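You operate a simulated robot arm through the tools that you are given. There is no shell and no other tool.

You run a simulated robot arm. Do the job below in one go: nothing can be reset, and whatever is moved stays where it is left.

Task
Vacuum the spilt mix off the filling bench.
Fine: put the nozzle back and switch the vacuum off. Set down upright: nozzle.

Only the result counts: the job must be done as asked and must still hold three seconds after the hand-in. Knocking over, shifting, dropping, spilling or breaking anything else fails it.

Robot
A 7-joint arm with a two-finger parallel gripper, fixed in place. Base frame: the origin is at the foot of the arm, x ahead of it, y to its left, z up; the work surface is at about z = 850. Readings come in mm, rad, newtons and seconds.
Its first joint turns from -2.897 to 2.897 rad. Payload 4.4 kg.
The TCP is the grasp point between the finger pads, 23 mm short of the fingertips. In the tool frame z runs along the fingers and y along their closing line. The gripper opens to 94 mm. The fingers are 38 mm wide and 10 mm thick; the gripper's body (54 by 96 mm) begins 39 mm behind the TCP.
Orientation is that of the tool frame in the base frame, as a unit quaternion [x, y, z, w]. With the fingers straight down and closing along the base's y, the tool's x points along the base's -x, its y along +y and its z along -z.

Tools
- The arm moves only by the tool step_arm. Its arguments are lists of equal length, an entry for each row: "angular": the turn, a rotation vector about the tool's x, y, z in rad, a list of three; "translation": the shift along the tool's x, y, z in mm, a list of three; "claw": the gripper command, from -1 (shut) to 1 (fully open), values between in proportion. In form: {"angular": [[wx, wy, wz], ...], "translation": [[x, y, z], ...], "claw": [claw, ...]}. A call has 1 to 20 rows; each row is the pose to reach, as a shift and turn from the pose commanded when the call began, along the tool's axes at that moment. Rows are played at 5 a second. More than 50 mm and 0.15 rad between two rows, or a gripper value outside its range, and nothing of the call is played. Where a pose cannot be reached the arm comes as near as it can. A force on the tool above 90 N (or 10 N above the force at the start of the call, whichever is more), or a blocked arm, ends the call early, and 0.2 s more pass. Each finger travels about 72 mm/s and halts on what it meets, pressing with about 42 N; the grip force reading is that of the motor and also rises with nothing between the fingers. The clock runs only during rows and for 0.2 s after the last one: add rows that repeat a pose to give the fingers time. It gives the time, the measured TCP pose, the force on the tool (base axes), the opening and the grip force at its end, in the units of the frame above (readings bear some noise), with the torque about the TCP (base axes, N m) and any sound that the robot's microphone picked up.
- Cameras (640 x 400 px; columns grow to the right, rows downward): "scene" is fixed at [219.2, -648.4, 1651.3]; the picture's right is [0.83, -0.56, 0.00], its down [-0.25, -0.37, -0.90] and it looks along [0.50, 0.74, -0.44] (base axes); focal length 332 px, centre (320, 200). "wrist" rides on the gripper at [86, 16, -74] in the tool frame; the picture's right is [-0.18, 0.98, 0.00], its down [-0.58, -0.11, -0.81] and it looks along [-0.79, -0.15, 0.59] (tool axes); focal length 243 px, centre (320, 200). There is no depth. A picture from a camera that has moved, and an enlarged one, comes with that camera's place and axes in the base frame and with its lens.
- grab_frame(camera): a new picture of that camera. It takes no simulated time.
- enlarge(camera, box): a new picture of the part [left, top, right, bottom] of that camera's present view, enlarged. It takes no simulated time.
- job_done(): hands the job in; it is judged then, once.

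Places have to be worked out from the pictures, the camera data and where the tool is seen. Open the gripper and draw the arm clear of the work before you hand the job in, unless the task says otherwise.

The tools are called after "Call:" by a JSON object that holds its "op" and its "data". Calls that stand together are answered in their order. step_arm: Moves the arm, as the interface text tells. Its arguments: {"type":"object","properties":{"angular":{"type":"array"},"translation":{"type":"array"},"claw":{"type":"array"}},"required":["angular","translation","claw"]} The other tools are called the same way: grab_frame (camera) takes a picture; enlarge (camera, box) takes an enlarged picture of a part of a camera's view; job_done () hands the job in.

At the start:

```text
clock: 0.0
ee_pos: [783.5, 204.2, 1165.2]
orientation: [0.0, 1.0, -0.001, 0.0]
ft_force: [-1.0, -0.2, 0.1]
wrist_torque: [0.01, -0.02, 0.0]
grip_width: 93.9
grip_force: 0.1
```

scene: 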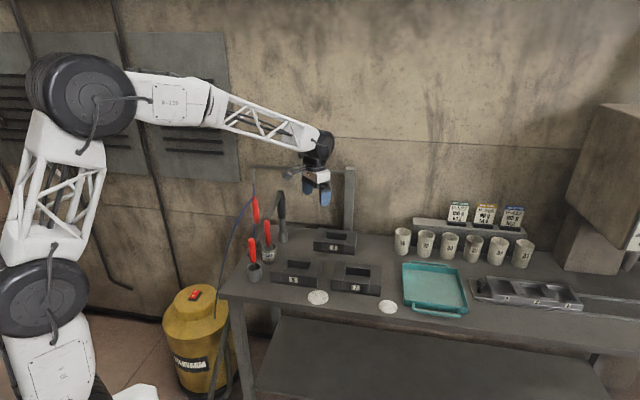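
wrist: 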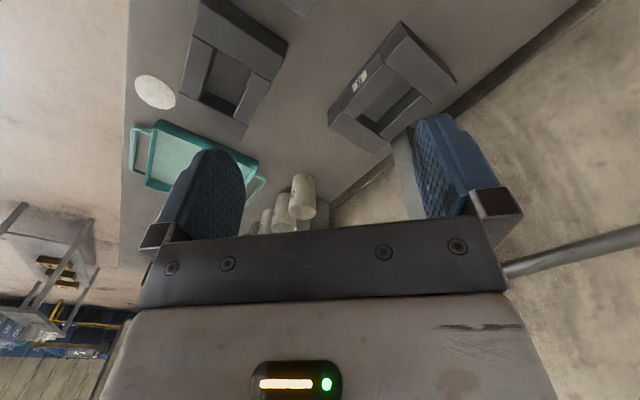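

I start with enlarged views of the bench to see the nozzle, the vacuum and the spills.

Call:
{"op": "enlarge", "data": {"camera": "scene", "box": [220, 150, 420, 330]}}

Call:
{"op": "enlarge", "data": {"camera": "scene", "box": [140, 180, 300, 400]}}

Call:
{"op": "enlarge", "data": {"camera": "scene", "box": [380, 190, 640, 340]}}

Call:
{"op": "enlarge", "data": {"camera": "wrist", "box": [100, 0, 500, 250]}}

```text
2.22 times, centred on (320, 240) of scene
camera zoom: at [219.2, -648.4, 1651.3], right [0.83, -0.56, 0.0], down [-0.25, -0.37, -0.9], along [0.5, 0.74, -0.44], focal length 738 px, centre (320, 111)
```

zoom: 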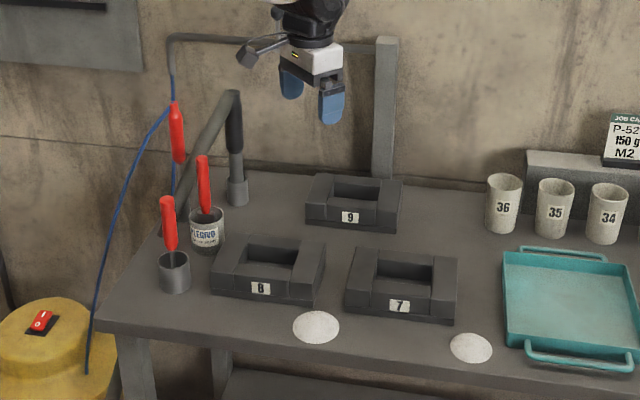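

```text
1.82 times, centred on (220, 290) of scene
camera zoom: at [219.2, -648.4, 1651.3], right [0.83, -0.56, 0.0], down [-0.25, -0.37, -0.9], along [0.5, 0.74, -0.44], focal length 604 px, centre (502, 36)
```

zoom: 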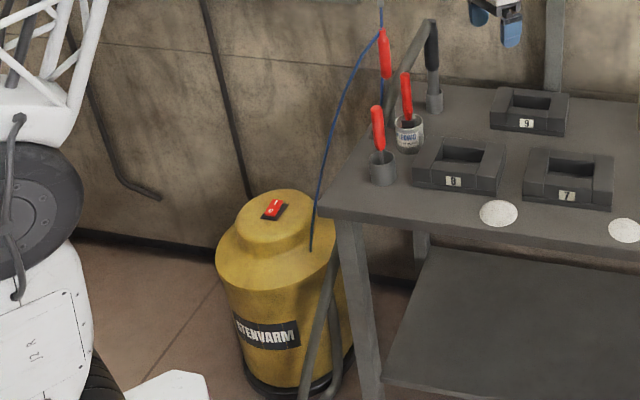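

```text
2.46 times, centred on (510, 265) of scene
camera zoom: at [219.2, -648.4, 1651.3], right [0.83, -0.56, 0.0], down [-0.25, -0.37, -0.9], along [0.5, 0.74, -0.44], focal length 817 px, centre (-148, 40)
```

zoom: 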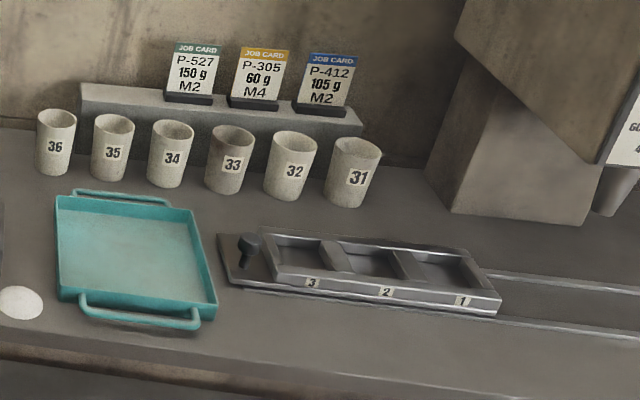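

```text
1.60 times, centred on (300, 125) of wrist
camera zoom: at [697.0, 220.3, 1240.9], right [0.18, 0.98, 0.0], down [0.58, -0.11, 0.81], along [0.79, -0.15, -0.59], focal length 388 px, centre (352, 320)
```

zoom: 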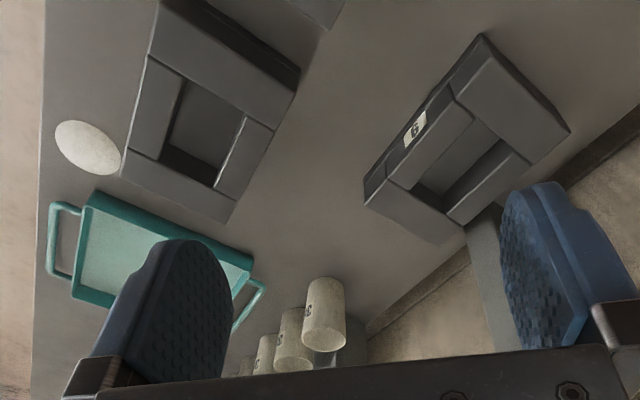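

The nozzle seems to stand in a socket at about (760, 443) with its hose over the left edge. Two white spills lie near (700, 76) and (864, -91). I enlarge further to understand the nozzle, the cord and the switches.

Call:
{"op": "enlarge", "data": {"camera": "scene", "box": [230, 155, 310, 285]}}

Call:
{"op": "enlarge", "data": {"camera": "scene", "box": [160, 270, 260, 340]}}

Call:
{"op": "enlarge", "data": {"camera": "scene", "box": [240, 255, 420, 345]}}

```text
3.08 times, centred on (270, 220) of scene
camera zoom: at [219.2, -648.4, 1651.3], right [0.83, -0.56, 0.0], down [-0.25, -0.37, -0.9], along [0.5, 0.74, -0.44], focal length 1022 px, centre (474, 138)
```

zoom: 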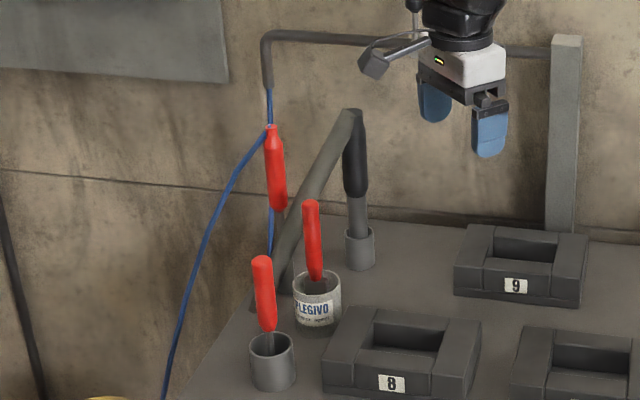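

```text
5.71 times, centred on (210, 305) of scene
camera zoom: at [219.2, -648.4, 1651.3], right [0.83, -0.56, 0.0], down [-0.25, -0.37, -0.9], along [0.5, 0.74, -0.44], focal length 1897 px, centre (949, -400)
```

zoom: 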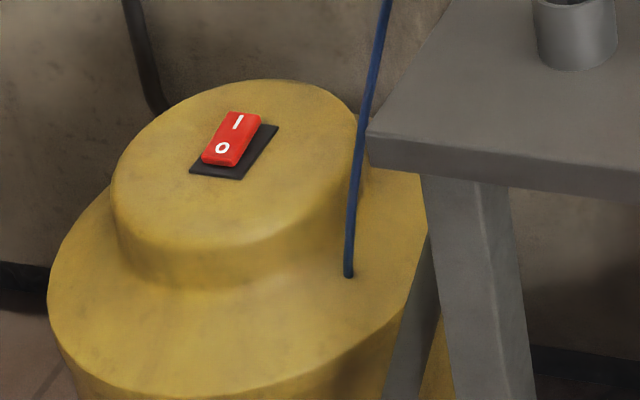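

```text
3.56 times, centred on (330, 300) of scene
camera zoom: at [219.2, -648.4, 1651.3], right [0.83, -0.56, 0.0], down [-0.25, -0.37, -0.9], along [0.5, 0.74, -0.44], focal length 1180 px, centre (284, -156)
```

zoom: 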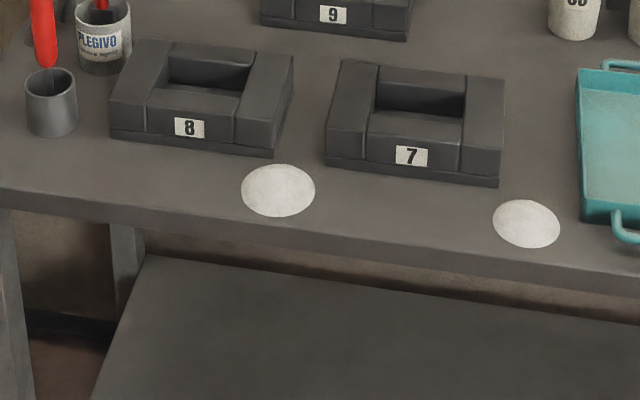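

The nozzle stands upright in a small socket and a rail seems to pass near or over it. I move back a bit and turn the wrist camera towards it for a better look.

Call:
{"op": "step_arm", "data": {"angular": [[0, 0, -0.1356], [0, 0, -0.2711], [0, 0, -0.4067], [0, 0, -0.5422], [0, 0, -0.6778], [0, 0, -0.8133], [0, 0, -0.9489], [0, 0, -1.0844], [0, 0, -1.22]], "translation": [[14.8, -6, 0], [29.6, -12, 0], [44.3, -18, 0], [59.1, -24, 0], [73.9, -30, 0], [88.7, -36, 0], [103.4, -42, 0], [118.2, -48, 0], [133, -54, 0]], "claw": [1, 1, 1, 1, 1, 1, 1, 1, 1]}}

Call:
{"op": "grab_frame", "data": {"camera": "wrist"}}

Call:
{"op": "grab_frame", "data": {"camera": "scene"}}

```text
clock: 2.0
ee_pos: [649.0, 149.5, 1165.3]
orientation: [-0.574, 0.819, 0.0, -0.001]
ft_force: [0.6, 0.2, 0.3]
wrist_torque: [-0.01, -0.02, 0.04]
grip_width: 94.0
grip_force: 0.0
```

```text
taken
camera wrist: at [604.6, 73.7, 1240.6], right [-0.86, 0.51, 0.0], down [0.3, 0.51, 0.81], along [0.41, 0.69, -0.59], focal length 243 px, centre (320, 200)
```

wrist: 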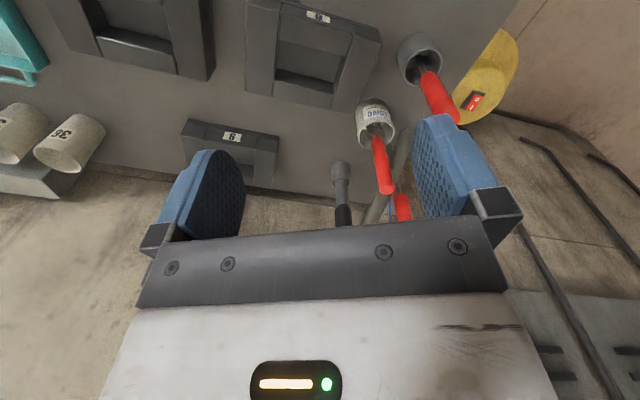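

```text
taken
```

scene: 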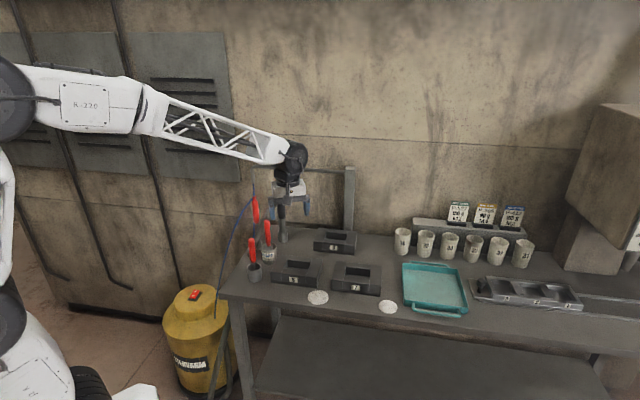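

The wrist camera (image upside down) shows the socket, nozzle, red-handled tools, rail region and vacuum switch. I enlarge it for detail.

Call:
{"op": "enlarge", "data": {"camera": "wrist", "box": [290, 20, 530, 240]}}

Call:
{"op": "enlarge", "data": {"camera": "wrist", "box": [300, 130, 420, 230]}}

Call:
{"op": "enlarge", "data": {"camera": "scene", "box": [240, 160, 370, 290]}}

```text
1.82 times, centred on (410, 130) of wrist
camera zoom: at [604.6, 73.7, 1240.6], right [-0.86, 0.51, 0.0], down [0.3, 0.51, 0.81], along [0.41, 0.69, -0.59], focal length 441 px, centre (156, 327)
```

zoom: 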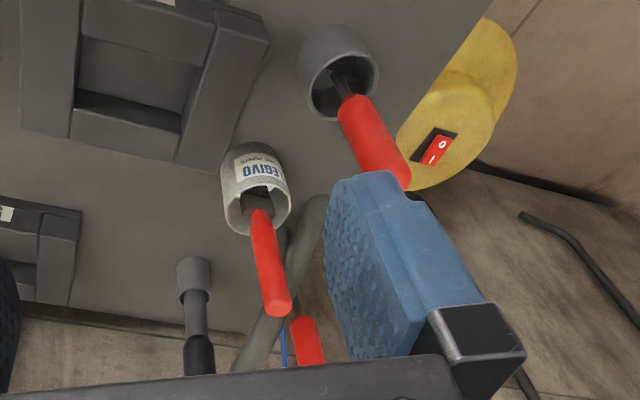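

```text
4.00 times, centred on (360, 180) of wrist
camera zoom: at [604.6, 73.7, 1240.6], right [-0.86, 0.51, 0.0], down [0.3, 0.51, 0.81], along [0.41, 0.69, -0.59], focal length 970 px, centre (160, 280)
```

zoom: 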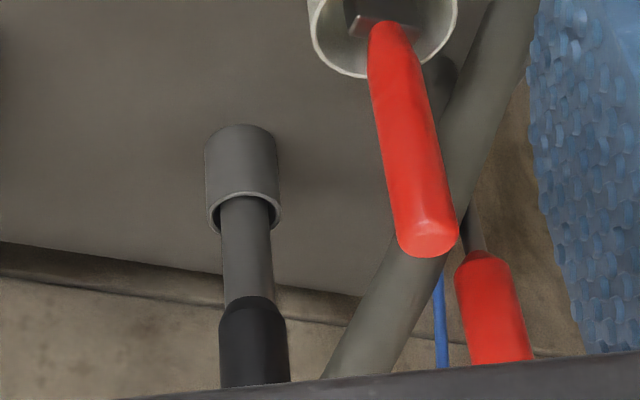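

```text
3.08 times, centred on (305, 225) of scene
camera zoom: at [219.2, -648.4, 1651.3], right [0.83, -0.56, 0.0], down [-0.25, -0.37, -0.9], along [0.5, 0.74, -0.44], focal length 1022 px, centre (366, 123)
```

zoom: 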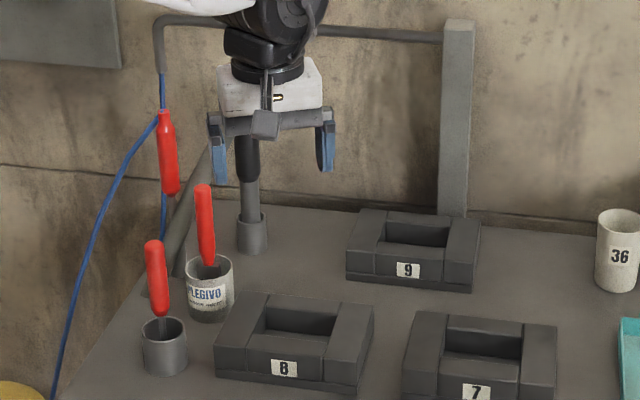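

The rail sits against the wall behind the nozzle, and the hose leaves the nozzle top towards -x, so I'll approach the nozzle from the -y side with the camera on top. First I yaw the tool the other way round at this safe height.

Call:
{"op": "step_arm", "data": {"angular": [[0, 0, 0.147], [0, 0, 0.294], [0, 0, 0.441], [0, 0, 0.588], [0, 0, 0.735], [0, 0, 0.882], [0, 0, 1.029], [0, 0, 1.176], [0, 0, 1.323], [0, 0, 1.47], [0, 0, 1.617], [0, 0, 1.764], [0, 0, 1.911], [0, 0, 2.058], [0, 0, 2.205], [0, 0, 2.352], [0, 0, 2.499], [0, 0, 2.646], [0, 0, 2.79]], "translation": [[-4, -3.5, 0], [-8, -7, 0], [-12, -10.5, 0], [-16, -14, 0], [-20, -17.5, 0], [-24, -21, 0], [-28, -24.5, 0], [-32, -28, 0], [-36, -31.5, 0], [-40, -35, 0], [-44, -38.5, 0], [-48, -42, 0], [-52, -45.5, 0], [-56, -49, 0], [-60, -52.5, 0], [-64, -56, 0], [-68, -59.5, 0], [-72, -63, 0], [-77.8, -67.5, 0]], "claw": [1, 1, 1, 1, 1, 1, 1, 1, 1, 1, 1, 1, 1, 1, 1, 1, 1, 1, 1]}}

Call:
{"op": "grab_frame", "data": {"camera": "wrist"}}

Call:
{"op": "grab_frame", "data": {"camera": "scene"}}

```text
clock: 6.0
ee_pos: [739.2, 199.7, 1166.2]
orientation: [0.708, 0.706, 0.0, 0.0]
ft_force: [0.8, 0.3, 1.0]
wrist_torque: [-0.03, -0.01, -0.01]
grip_width: 94.0
grip_force: 0.0
```

```text
taken
camera wrist: at [756.5, 286.6, 1242.0], right [0.98, -0.19, 0.0], down [-0.11, -0.58, 0.81], along [-0.15, -0.79, -0.59], focal length 243 px, centre (320, 200)
```

wrist: 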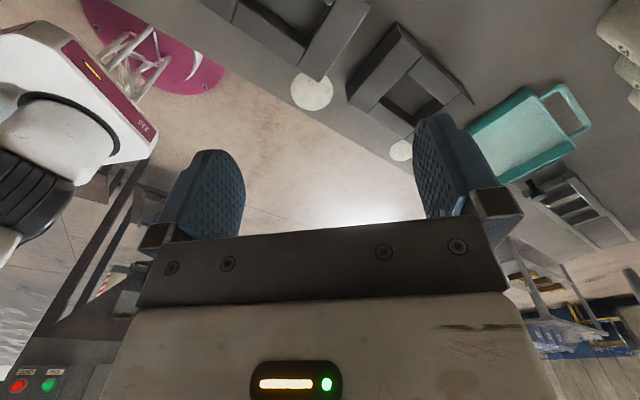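

```text
taken
```

scene: 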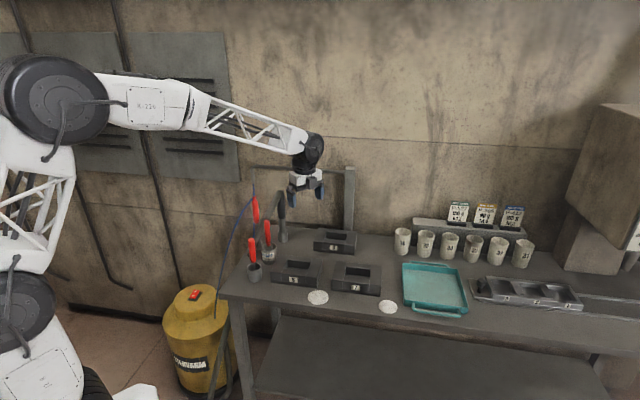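

The yaw worked, and both spills are confirmed: about (701, 72) and (864, -93). Now I pitch the tool forward 60° so the fingers point towards the nozzle, with the camera above.

Call:
{"op": "step_arm", "data": {"angular": [[0, 0.131, 0], [0, 0.262, 0], [0, 0.393, 0], [0, 0.524, 0], [0, 0.655, 0], [0, 0.785, 0], [0, 0.916, 0], [0, 1.047, 0]], "translation": [[0, 3, 0], [0, 6, 0], [0, 9, 0], [0, 13, 0], [0, 17, 0], [0, 21, 0], [0, 25, 0], [0, 28, 0]], "claw": [1, 1, 1, 1, 1, 1, 1, 1]}}

Call:
{"op": "grab_frame", "data": {"camera": "wrist"}}

Call:
{"op": "grab_frame", "data": {"camera": "scene"}}

```text
clock: 7.8
ee_pos: [768.8, 199.7, 1166.6]
orientation: [0.611, 0.612, 0.354, -0.355]
ft_force: [0.4, -0.1, 0.1]
wrist_torque: [0.0, 0.03, 0.03]
grip_width: 94.1
grip_force: 0.1
```

```text
taken
camera wrist: at [784.9, 178.3, 1278.4], right [0.98, -0.09, -0.16], down [-0.11, -0.99, -0.1], along [-0.15, 0.12, -0.98], focal length 243 px, centre (320, 200)
```

wrist: 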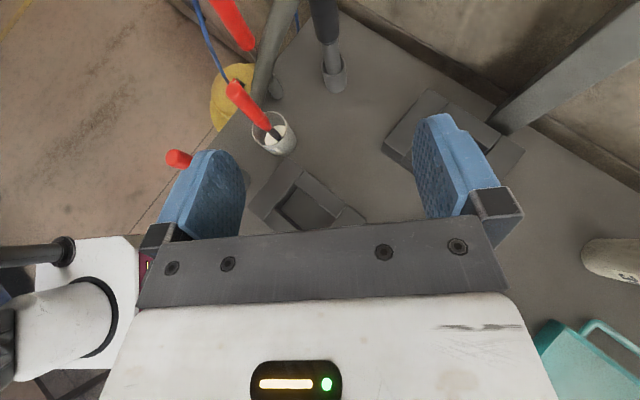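

```text
taken
```

scene: 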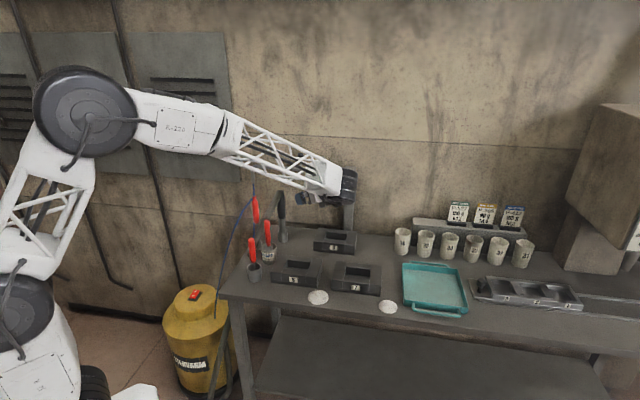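

The wrist camera now looks straight down and sees the nozzle and socket. I enlarge that area to locate them.

Call:
{"op": "enlarge", "data": {"camera": "wrist", "box": [180, 0, 420, 150]}}

Call:
{"op": "enlarge", "data": {"camera": "wrist", "box": [280, 0, 380, 110]}}

Call:
{"op": "enlarge", "data": {"camera": "scene", "box": [240, 160, 370, 290]}}

```text
2.67 times, centred on (300, 75) of wrist
camera zoom: at [784.9, 178.3, 1278.4], right [0.98, -0.09, -0.16], down [-0.11, -0.99, -0.1], along [-0.15, 0.12, -0.98], focal length 647 px, centre (373, 533)
```

zoom: 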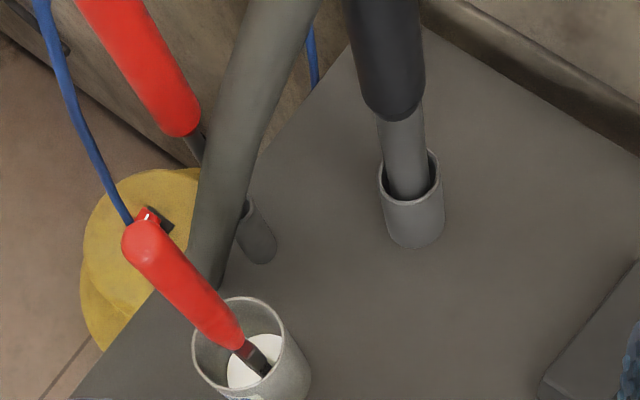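

```text
3.64 times, centred on (330, 55) of wrist
camera zoom: at [784.9, 178.3, 1278.4], right [0.98, -0.09, -0.16], down [-0.11, -0.99, -0.1], along [-0.15, 0.12, -0.98], focal length 882 px, centre (284, 727)
```

zoom: 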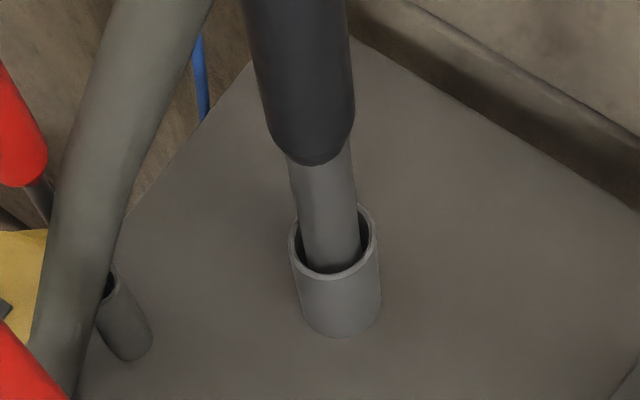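

```text
3.08 times, centred on (305, 225) of scene
camera zoom: at [219.2, -648.4, 1651.3], right [0.83, -0.56, 0.0], down [-0.25, -0.37, -0.9], along [0.5, 0.74, -0.44], focal length 1022 px, centre (366, 123)
```

zoom: 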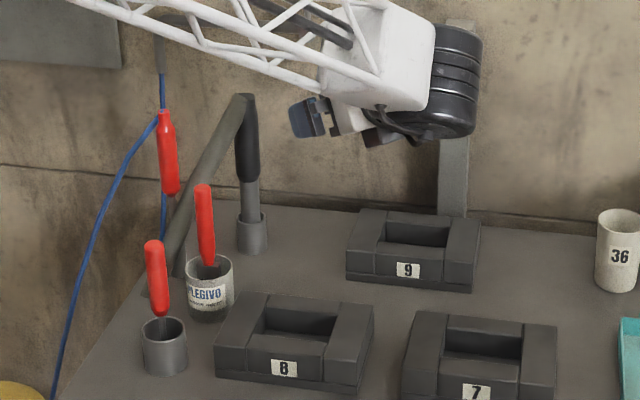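

The nozzle stands vertical at about (770, 441): socket rim z≈901, black grip from z≈960 up to ≈1087. The hose slopes down in the -x direction. I level the tool to horizontal, narrow the opening to about 52 mm so the finger clears the hose, and move part of the way in.

Call:
{"op": "step_arm", "data": {"angular": [[0, 0.131, 0], [0, 0.262, 0], [0, 0.393, 0], [0, 0.5236, 0], [0, 0.5236, 0]], "translation": [[-8.6, 0.3, 28], [-17.2, 0.5, 56], [-25.9, 0.8, 84], [-34.5, 1, 112.3], [-34.5, 1, 112.3]], "claw": [0.106, 0.106, 0.106, 0.106, 0.106]}}

Call:
{"op": "grab_frame", "data": {"camera": "wrist"}}

Call:
{"op": "grab_frame", "data": {"camera": "scene"}}

```text
clock: 9.0
ee_pos: [769.5, 279.7, 1079.8]
orientation: [-0.498, -0.5, -0.5, 0.501]
ft_force: [-0.2, -0.5, -0.2]
wrist_torque: [-0.02, 0.02, 0.02]
grip_width: 52.3
grip_force: 0.0
```

```text
taken
camera wrist: at [785.5, 205.3, 1167.2], right [0.98, 0.0, -0.18], down [-0.11, -0.81, -0.58], along [-0.15, 0.59, -0.79], focal length 243 px, centre (320, 200)
```

wrist: 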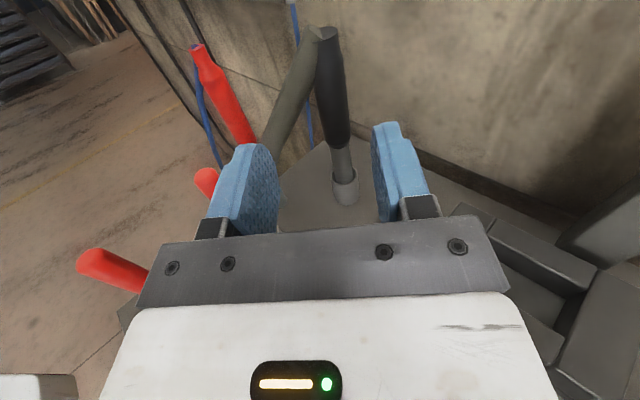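

```text
taken
```

scene: 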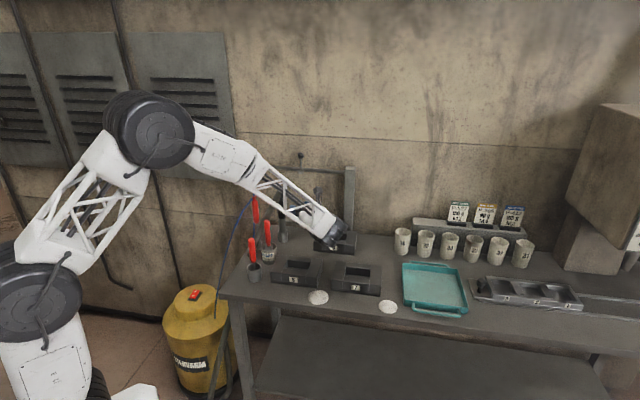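

The view now shows the whole nozzle between the fingers. I enlarge to pin down its position, top and hose elbow.

Call:
{"op": "enlarge", "data": {"camera": "wrist", "box": [240, 10, 400, 220]}}

Call:
{"op": "enlarge", "data": {"camera": "scene", "box": [240, 160, 370, 290]}}

```text
1.90 times, centred on (320, 115) of wrist
camera zoom: at [785.5, 205.3, 1167.2], right [0.98, 0.0, -0.18], down [-0.11, -0.81, -0.58], along [-0.15, 0.59, -0.79], focal length 462 px, centre (320, 362)
```

zoom: 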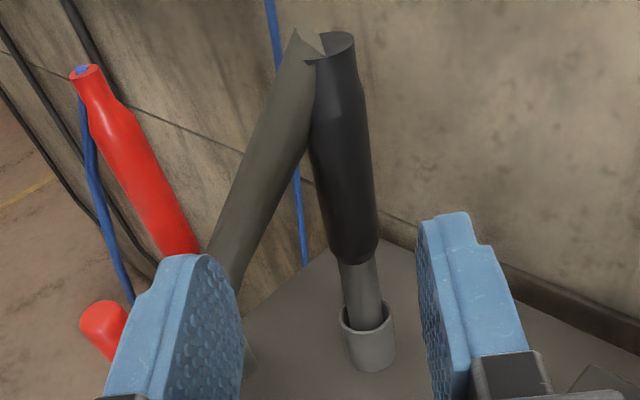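

```text
3.08 times, centred on (305, 225) of scene
camera zoom: at [219.2, -648.4, 1651.3], right [0.83, -0.56, 0.0], down [-0.25, -0.37, -0.9], along [0.5, 0.74, -0.44], focal length 1022 px, centre (366, 123)
```

zoom: 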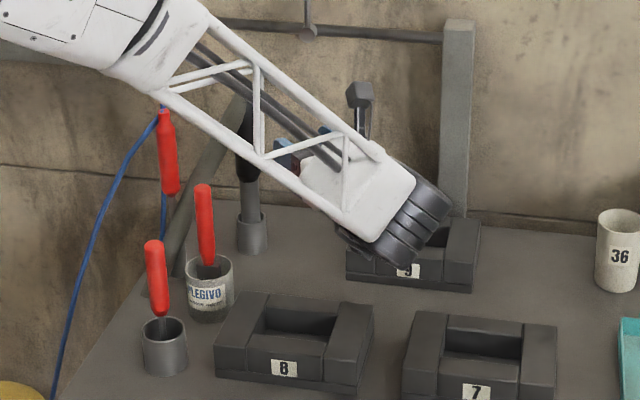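

The nozzle is at about (771, 440), black grip z 962–1086, and the hose clears my planned finger height. I descend to z≈983 while still short of it.

Call:
{"op": "step_arm", "data": {"angular": [[0, 0, 0], [0, 0, 0], [0, 0, 0], [0, 0, 0]], "translation": [[-24, 0.4, 12], [-48, 0.8, 25], [-73, 1, 38], [-97, 1.2, 50]], "claw": [0.106, 0.106, 0.106, 0.106]}}

Call:
{"op": "grab_frame", "data": {"camera": "wrist"}}

Call:
{"op": "enlarge", "data": {"camera": "scene", "box": [220, 160, 400, 310]}}

```text
clock: 10.0
ee_pos: [769.8, 328.3, 982.6]
orientation: [0.5, 0.5, 0.5, -0.5]
ft_force: [-0.5, 0.6, 0.4]
wrist_torque: [-0.01, -0.02, 0.03]
grip_width: 51.9
grip_force: 0.1
```

```text
taken
camera wrist: at [787.0, 254.5, 1069.0], right [0.98, 0.0, -0.18], down [-0.11, -0.81, -0.58], along [-0.15, 0.59, -0.79], focal length 243 px, centre (320, 200)
```

wrist: 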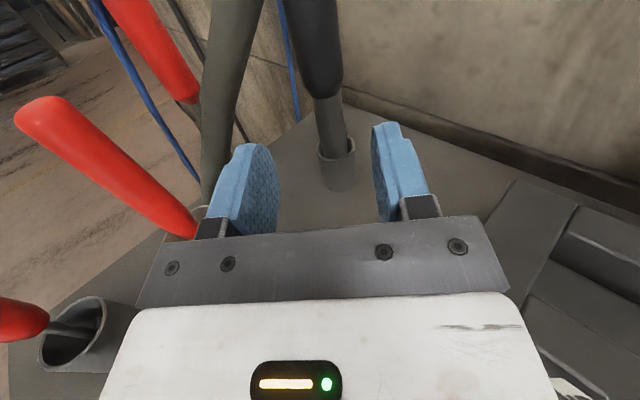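

```text
2.67 times, centred on (310, 235) of scene
camera zoom: at [219.2, -648.4, 1651.3], right [0.83, -0.56, 0.0], down [-0.25, -0.37, -0.9], along [0.5, 0.74, -0.44], focal length 885 px, centre (347, 107)
```

zoom: 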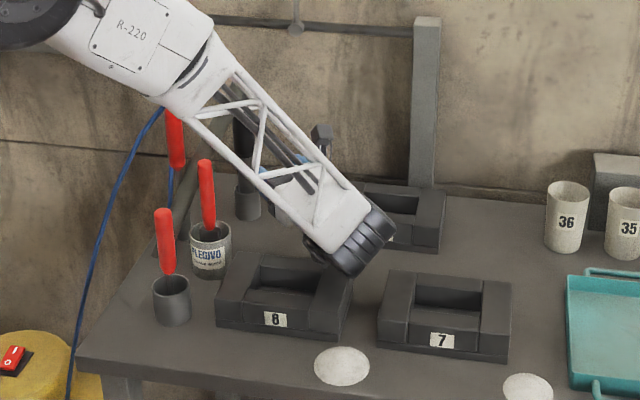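

Clear so far: the wrist passes about 35 mm above mould 8. I advance along +y until the nozzle is at the grasp point, leaving the gripper at 52 mm.

Call:
{"op": "step_arm", "data": {"angular": [[0, 0, 0], [0, 0, 0], [0, 0, 0], [0, 0, 0], [0, 0, 0]], "translation": [[0, 0.4, 24], [0, 0.8, 48], [0, 1, 70], [0, 1, 91], [0, 1, 111]], "claw": [0.106, 0.106, 0.106, 0.106, 0.106]}}

Call:
{"op": "grab_frame", "data": {"camera": "wrist"}}

Call:
{"op": "enlarge", "data": {"camera": "scene", "box": [220, 160, 400, 310]}}

```text
clock: 11.2
ee_pos: [773.1, 441.0, 982.0]
orientation: [-0.499, -0.5, -0.499, 0.501]
ft_force: [0.4, 0.0, 0.0]
wrist_torque: [0.02, 0.0, 0.0]
grip_width: 51.9
grip_force: 0.0
```

```text
taken
camera wrist: at [789.3, 366.6, 1069.8], right [0.98, 0.0, -0.18], down [-0.11, -0.81, -0.58], along [-0.15, 0.59, -0.79], focal length 243 px, centre (320, 200)
```

wrist: 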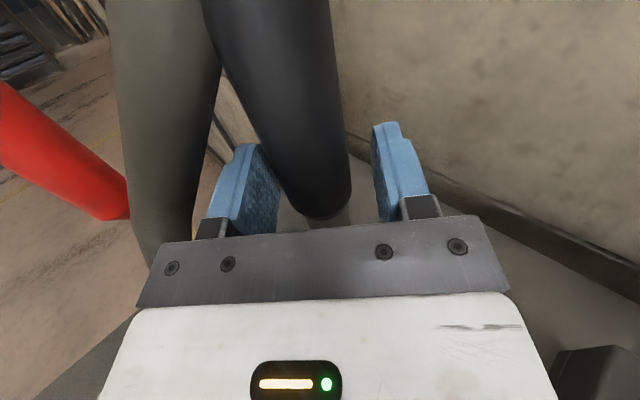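

```text
2.67 times, centred on (310, 235) of scene
camera zoom: at [219.2, -648.4, 1651.3], right [0.83, -0.56, 0.0], down [-0.25, -0.37, -0.9], along [0.5, 0.74, -0.44], focal length 885 px, centre (347, 107)
```

zoom: 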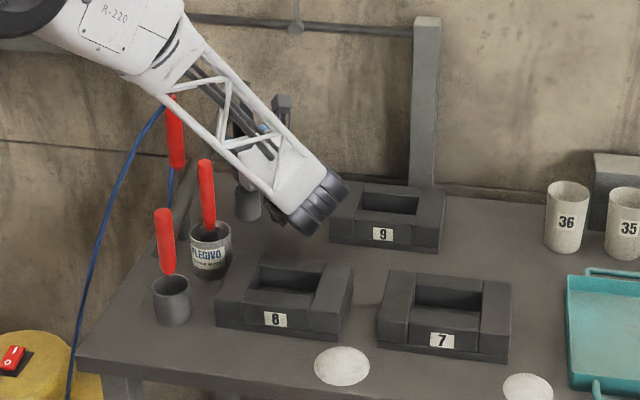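

The nozzle is centred between the fingers, but the vacuum isn't running (no sound), so the rocker on it at about (405, 703, 542) must be pressed first. I back straight out, rise and bring the tool back to pointing down.

Call:
{"op": "step_arm", "data": {"angular": [[0, 0, 0], [0, 0, 0], [0, 0, 0], [0, 0, 0], [0, -0.14, 0], [0, -0.28, 0], [0, -0.42, 0], [0, -0.56, 0], [0, -0.7, 0], [0, -0.84, 0], [0, -0.98, 0], [0, -1.12, 0], [0, -1.26, 0], [0, -1.4, 0], [0, -1.5, 0], [0, -1.5708, 0]], "translation": [[0, 0, -40], [0, 0, -80], [0, 0, -120], [0, 0, -160], [30, -3, -167], [60, -6, -174], [90, -9, -181], [120, -12, -188], [150, -15, -195], [180, -18, -202], [185, -21, -209], [185, -24, -216], [185, -27, -223], [185, -29, -230], [185, -30, -235], [185, -30, -240]], "claw": [0.106, 0.106, 0.106, 0.106, 0.106, 0.106, 0.106, 0.106, 0.106, 0.106, 0.106, 0.106, 0.106, 0.106, 0.106, 0.106]}}

Call:
{"op": "grab_frame", "data": {"camera": "scene"}}

```text
clock: 14.6
ee_pos: [742.4, 201.3, 1169.0]
orientation: [0.706, 0.708, -0.001, 0.001]
ft_force: [-1.4, -0.1, -0.3]
wrist_torque: [0.02, 0.0, 0.01]
grip_width: 52.0
grip_force: 0.1
```

```text
taken
```

scene: 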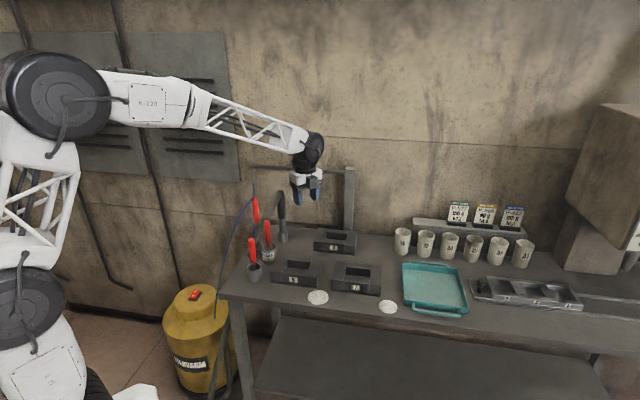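

Tool is down again at a safe height. I now swing left, staying inside the rail and above the red handles, towards the vacuum, yawing so the thin side of the fingertips lines up with the rocker.

Call:
{"op": "step_arm", "data": {"angular": [[0, 0, -0.0636], [0, 0, -0.127], [0, 0, -0.191], [0, 0, -0.254], [0, 0, -0.318], [0, 0, -0.381], [0, 0, -0.445], [0, 0, -0.509], [0, 0, -0.572], [0, 0, -0.636], [0, 0, -0.7], [0, 0, -0.763], [0, 0, -0.827], [0, 0, -0.89]], "translation": [[33, -24, -10], [66, -47, -20], [100, -71, -25], [133, -95, -25], [166, -118, -25], [199, -142, -25], [233, -165, -25], [266, -188, -25], [300, -211, -25], [333, -235, -25], [366, -258, -25], [400, -281, -25], [433, -304, -25], [466, -327, -25]], "claw": [0.106, 0.106, 0.106, 0.106, 0.106, 0.106, 0.106, 0.106, 0.106, 0.106, 0.106, 0.106, 0.106, 0.106]}}

Call:
{"op": "grab_frame", "data": {"camera": "scene"}}

Call:
{"op": "grab_frame", "data": {"camera": "wrist"}}

```text
clock: 17.6
ee_pos: [415.1, 665.1, 1193.9]
orientation: [0.332, 0.943, 0.001, 0.0]
ft_force: [-0.5, 0.4, 0.3]
wrist_torque: [-0.02, 0.0, -0.03]
grip_width: 51.8
grip_force: 0.0
```

```text
taken
```

scene: 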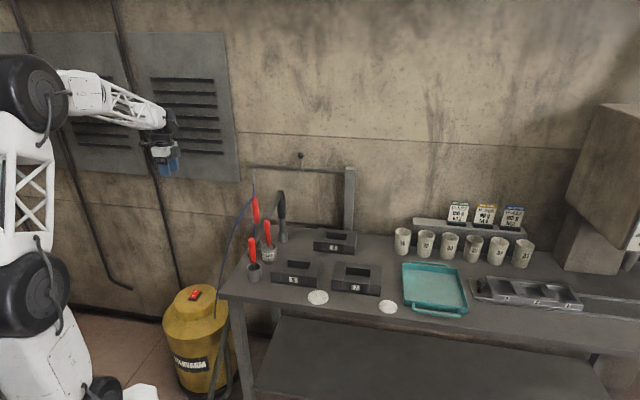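

```text
taken
camera wrist: at [357.0, 731.5, 1269.0], right [0.76, 0.65, 0.0], down [0.38, -0.45, 0.81], along [0.52, -0.61, -0.59], focal length 243 px, centre (320, 200)
```

wrist: 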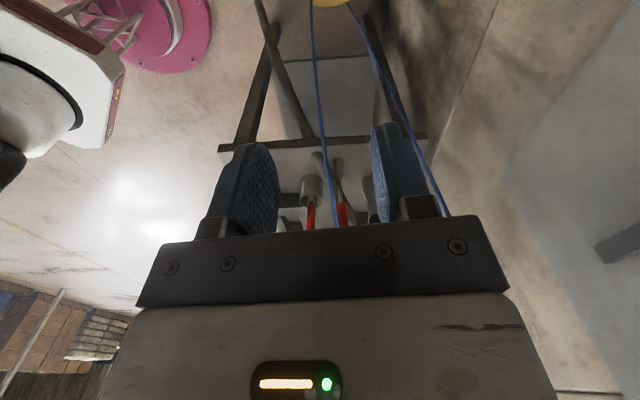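

I'm above the vacuum, with the cords and hose well off to the +x side. I close the fingers and descend part of the way for a closer look.

Call:
{"op": "step_arm", "data": {"angular": [[0, 0, 0], [0, 0, 0], [0, 0, 0], [0, 0, 0], [0, 0, 0], [0, 0, 0], [0, 0, 0], [0, 0, 0], [0, 0, 0], [0, 0, 0]], "translation": [[2, 0.6, 43], [4, 1.3, 87], [6, 2, 130], [8, 2.6, 174], [10, 3.2, 217], [12, 3.9, 260], [14, 4.5, 304], [16, 5.2, 347], [18, 5.8, 391], [20.6, 6.5, 434]], "claw": [-1, -1, -1, -1, -1, -1, -1, -1, -1, -1]}}

Call:
{"op": "grab_frame", "data": {"camera": "scene"}}

Call:
{"op": "grab_frame", "data": {"camera": "wrist"}}

Call:
{"op": "enlarge", "data": {"camera": "scene", "box": [140, 190, 270, 330]}}

```text
clock: 19.8
ee_pos: [402.1, 685.2, 759.8]
orientation: [0.334, 0.942, 0.0, 0.0]
ft_force: [-0.5, 0.1, 0.2]
wrist_torque: [-0.01, 0.02, 0.04]
grip_width: 0.2
grip_force: 42.2
```

```text
taken
```

scene: 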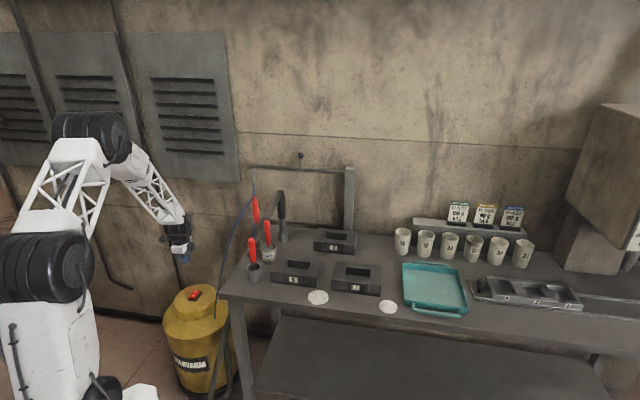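

```text
taken
camera wrist: at [345.7, 751.8, 834.7], right [0.76, 0.65, 0.0], down [0.38, -0.45, 0.81], along [0.52, -0.61, -0.59], focal length 243 px, centre (320, 200)
```

wrist: 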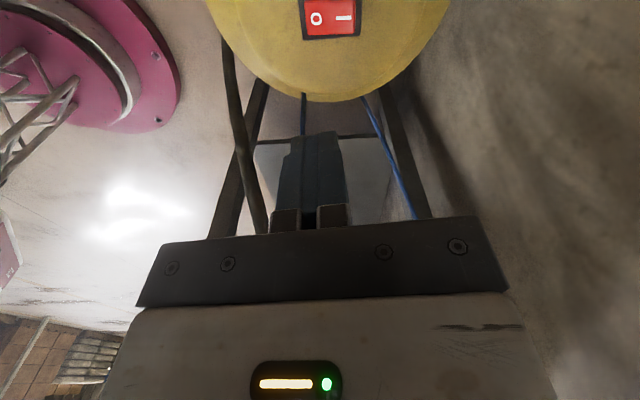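

```text
2.86 times, centred on (205, 260) of scene
camera zoom: at [219.2, -648.4, 1651.3], right [0.83, -0.56, 0.0], down [-0.25, -0.37, -0.9], along [0.5, 0.74, -0.44], focal length 949 px, centre (649, 29)
```

zoom: 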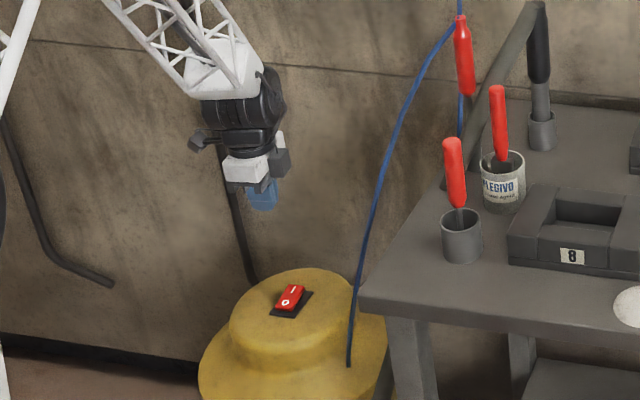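

The rocker is visible at about (409, 694, 542). I enlarge to see which side is raised and its exact orientation.

Call:
{"op": "enlarge", "data": {"camera": "wrist", "box": [270, 0, 390, 75]}}

Call:
{"op": "enlarge", "data": {"camera": "scene", "box": [175, 280, 215, 305]}}

```text
5.33 times, centred on (330, 38) of wrist
camera zoom: at [345.7, 751.8, 834.7], right [0.76, 0.65, 0.0], down [0.38, -0.45, 0.81], along [0.52, -0.61, -0.59], focal length 1294 px, centre (267, 1067)
```

zoom: 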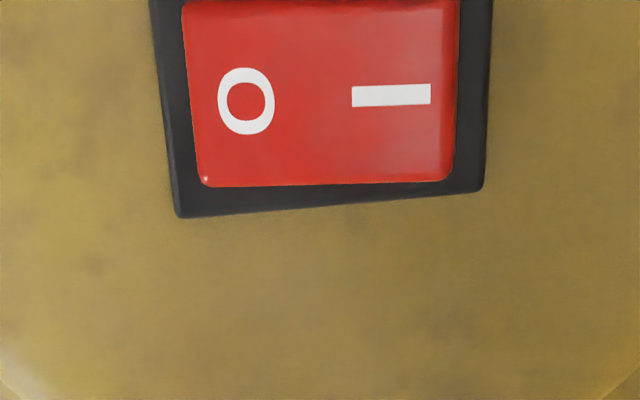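

```text
16.00 times, centred on (195, 292) of scene
camera zoom: at [219.2, -648.4, 1651.3], right [0.83, -0.56, 0.0], down [-0.25, -0.37, -0.9], along [0.5, 0.74, -0.44], focal length 5312 px, centre (2320, -1280)
```

zoom: 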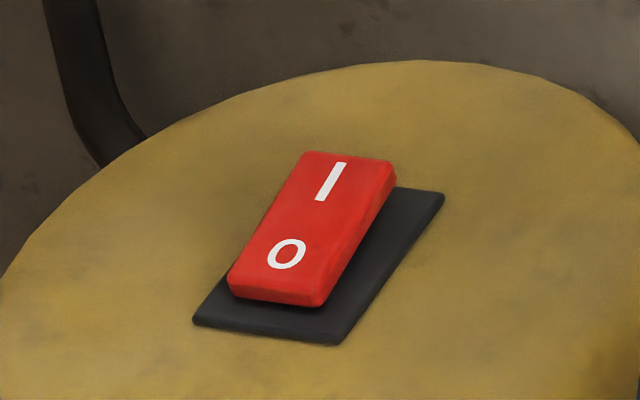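

The rocker's I end is raised (off). I align the fingertips with the rocker, move over the I end (about (421, 703)) and come down to about 20 mm above it.

Call:
{"op": "step_arm", "data": {"angular": [[0, 0, 0.05], [0, 0, 0.09], [0, 0, 0.09], [0, 0, 0.09], [0, 0, 0.09]], "translation": [[-2, 13, 30], [-3.5, 26, 70], [-3.5, 26, 110], [-3.5, 26, 145], [-3.5, 26, 165]], "claw": [-1, -1, -1, -1, -1]}}

Call:
{"op": "grab_frame", "data": {"camera": "wrist"}}

Call:
{"op": "enlarge", "data": {"camera": "scene", "box": [165, 240, 245, 310]}}

```text
clock: 21.0
ee_pos: [422.3, 704.3, 593.7]
orientation: [0.375, 0.927, 0.0, 0.0]
ft_force: [-0.1, -0.3, 0.0]
wrist_torque: [0.0, -0.02, 0.01]
grip_width: 0.0
grip_force: 42.0
```

```text
taken
camera wrist: at [371.8, 774.9, 668.7], right [0.82, 0.58, 0.0], down [0.34, -0.48, 0.81], along [0.47, -0.66, -0.59], focal length 243 px, centre (320, 200)
```

wrist: 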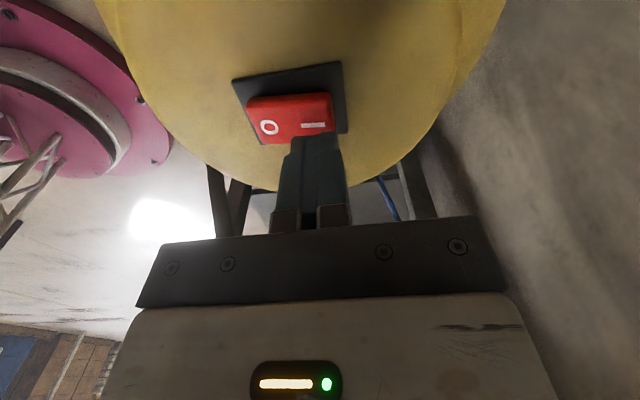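

```text
5.71 times, centred on (205, 275) of scene
camera zoom: at [219.2, -648.4, 1651.3], right [0.83, -0.56, 0.0], down [-0.25, -0.37, -0.9], along [0.5, 0.74, -0.44], focal length 1897 px, centre (977, -229)
```

zoom: 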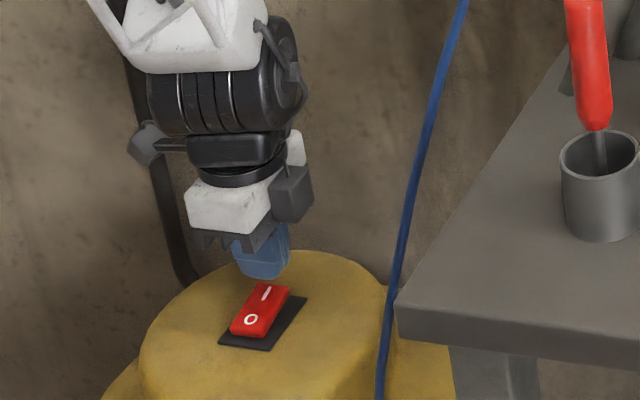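

The tip is over the I end, about 4 mm past the I mark and 20 mm above it. I press down in small steps, watching the force and sound.

Call:
{"op": "step_arm", "data": {"angular": [[0, 0, 0], [0, 0, 0], [0, 0, 0], [0, 0, 0], [0, 0, 0], [0, 0, 0]], "translation": [[0, 0, 10], [0, 0, 15], [0, 0, 18], [0, 0, 20], [0, 0, 22], [0, 0, 24]], "claw": [-1, -1, -1, -1, -1, -1]}}

Call:
{"op": "enlarge", "data": {"camera": "scene", "box": [165, 240, 245, 310]}}

```text
clock: 22.4
ee_pos: [422.2, 702.8, 571.6]
orientation: [0.375, 0.927, 0.001, 0.0]
ft_force: [-2.6, -20.4, 40.5]
wrist_torque: [-0.63, 0.48, 0.08]
grip_width: 0.0
grip_force: 42.4
```

```text
5.71 times, centred on (205, 275) of scene
camera zoom: at [219.2, -648.4, 1651.3], right [0.83, -0.56, 0.0], down [-0.25, -0.37, -0.9], along [0.5, 0.74, -0.44], focal length 1897 px, centre (977, -229)
```

zoom: 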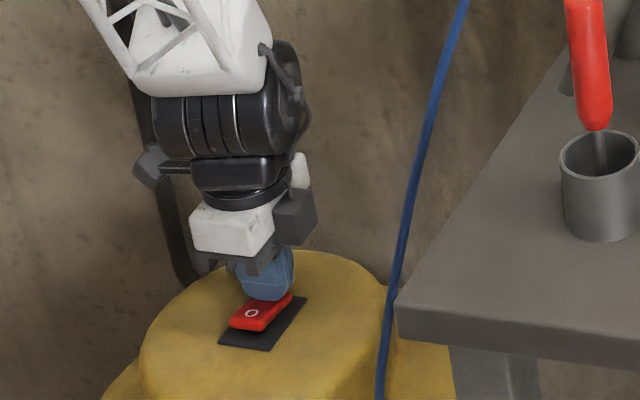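

Contact at tip z≈548 with about 40 N. The rocker looks partly moved but there's no sound yet, so I press 4 mm more.

Call:
{"op": "step_arm", "data": {"angular": [[0, 0, 0], [0, 0, 0]], "translation": [[0, 0, 2], [0, 0, 4]], "claw": [-1, -1]}}

Call:
{"op": "enlarge", "data": {"camera": "scene", "box": [165, 240, 245, 310]}}

```text
clock: 22.8
ee_pos: [421.2, 702.9, 571.2]
orientation: [0.375, 0.927, 0.0, 0.0]
ft_force: [-5.2, -15.4, 25.8]
wrist_torque: [-0.45, 0.4, 0.14]
grip_width: 0.0
grip_force: 42.1
stopped in row 2: the force on the tool passed its limit at 100 N (the readings are from after the stop); the commanded pose is now the measured one
```

```text
5.71 times, centred on (205, 275) of scene
camera zoom: at [219.2, -648.4, 1651.3], right [0.83, -0.56, 0.0], down [-0.25, -0.37, -0.9], along [0.5, 0.74, -0.44], focal length 1897 px, centre (977, -229)
```

zoom: 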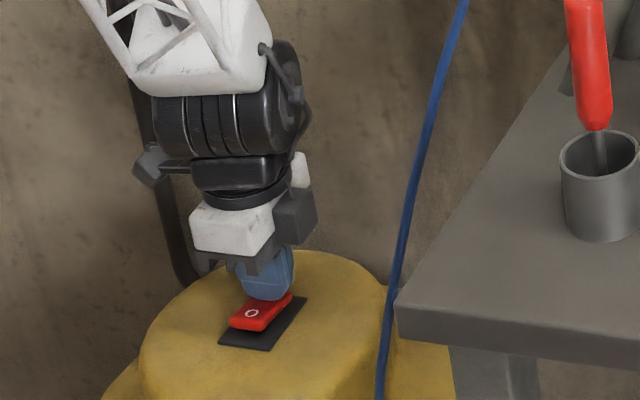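

The force limit was hit without an obvious flip. I lift 25 mm to see the rocker's state.

Call:
{"op": "step_arm", "data": {"angular": [[0, 0, 0], [0, 0, 0], [0, 0, 0]], "translation": [[0, 0, -5], [0, 0, -20], [0, 0, -40]], "claw": [-1, -1, -1]}}

Call:
{"op": "enlarge", "data": {"camera": "scene", "box": [175, 280, 215, 305]}}

Call:
{"op": "enlarge", "data": {"camera": "wrist", "box": [220, 20, 380, 160]}}

```text
clock: 23.6
ee_pos: [421.5, 703.6, 610.9]
orientation: [0.376, 0.927, 0.0, 0.0]
ft_force: [-0.8, -0.8, 0.9]
wrist_torque: [0.01, 0.02, -0.01]
grip_width: 0.2
grip_force: 42.0
```

```text
16.00 times, centred on (195, 292) of scene
camera zoom: at [219.2, -648.4, 1651.3], right [0.83, -0.56, 0.0], down [-0.25, -0.37, -0.9], along [0.5, 0.74, -0.44], focal length 5312 px, centre (2320, -1280)
```

zoom: 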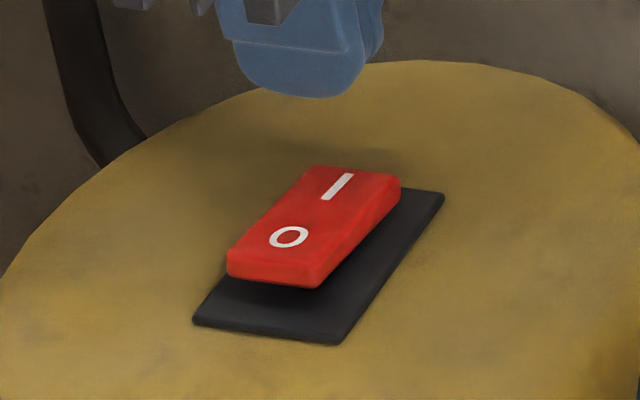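

```text
2.86 times, centred on (300, 90) of wrist
camera zoom: at [370.7, 775.1, 685.8], right [0.82, 0.58, 0.0], down [0.34, -0.48, 0.81], along [0.47, -0.66, -0.59], focal length 693 px, centre (377, 514)
```

zoom: 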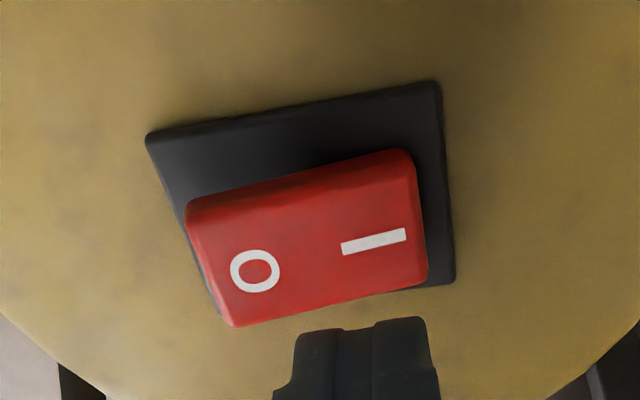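

The rocker has tipped: the I end is now down and the O end raised. I wait briefly to check whether any motor sound is reported.

Call:
{"op": "step_arm", "data": {"angular": [[0, 0, 0], [0, 0, 0], [0, 0, 0], [0, 0, 0]], "translation": [[0, 0, 0], [0, 0, 0], [0, 0, 0], [0, 0, 0]], "claw": [-1, -1, -1, -1]}}

Call:
{"op": "enlarge", "data": {"camera": "scene", "box": [160, 270, 260, 340]}}

```text
clock: 24.6
ee_pos: [421.5, 702.7, 610.1]
orientation: [0.376, 0.927, 0.001, 0.001]
ft_force: [0.2, -0.6, -0.5]
wrist_torque: [0.01, -0.01, 0.0]
grip_width: 0.1
grip_force: 41.7
```

```text
5.71 times, centred on (210, 305) of scene
camera zoom: at [219.2, -648.4, 1651.3], right [0.83, -0.56, 0.0], down [-0.25, -0.37, -0.9], along [0.5, 0.74, -0.44], focal length 1897 px, centre (949, -400)
```

zoom: 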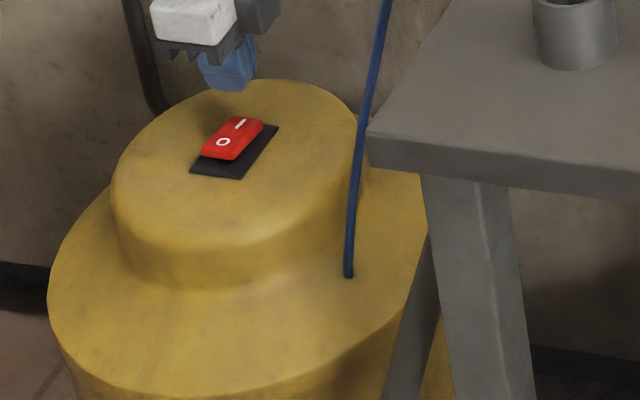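

The rocker has flipped fully and symmetrically, so it should be on. I go back up, then look at the cord and the third red-handled item from above before taking the nozzle.

Call:
{"op": "step_arm", "data": {"angular": [[0, 0, 0], [0, 0, 0], [0, 0, 0], [0, 0, 0], [0, 0, 0], [0, 0, 0], [0, 0, 0], [0, 0, 0], [0, 0, 0], [0, 0, 0], [0, 0, 0], [0, 0, 0], [0, 0, 0]], "translation": [[0, 0, -45], [0, 0, -90], [0, 0, -135], [0, 0, -180], [0, 0, -225], [0, 0, -270], [0, 0, -315], [0, 0, -360], [0, 0, -405], [0, 0, -450], [0, 0, -495], [0, 0, -540], [0, 0, -580]], "claw": [-1, -1, -1, -1, -1, -1, -1, -1, -1, -1, -1, -1, -1]}}

Call:
{"op": "enlarge", "data": {"camera": "wrist", "box": [220, 0, 480, 240]}}

Call:
{"op": "enlarge", "data": {"camera": "scene", "box": [220, 155, 300, 285]}}

```text
clock: 27.4
ee_pos: [422.3, 702.1, 1190.8]
orientation: [0.375, 0.927, 0.001, 0.0]
ft_force: [-0.5, 0.0, -0.1]
wrist_torque: [-0.03, 0.0, -0.05]
grip_width: 0.1
grip_force: 42.4
```

```text
1.67 times, centred on (350, 120) of wrist
camera zoom: at [371.7, 774.7, 1265.1], right [0.82, 0.58, 0.0], down [0.34, -0.48, 0.81], along [0.47, -0.66, -0.59], focal length 404 px, centre (270, 333)
```

zoom: 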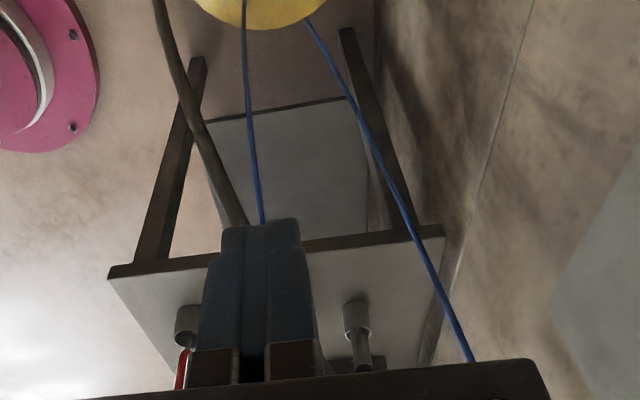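

```text
3.08 times, centred on (260, 220) of scene
camera zoom: at [219.2, -648.4, 1651.3], right [0.83, -0.56, 0.0], down [-0.25, -0.37, -0.9], along [0.5, 0.74, -0.44], focal length 1022 px, centre (505, 138)
```

zoom: 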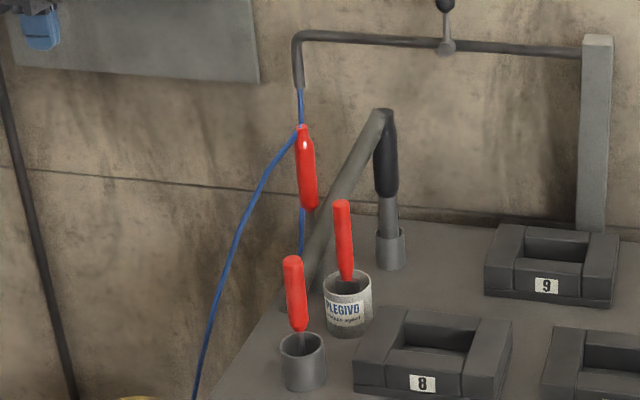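

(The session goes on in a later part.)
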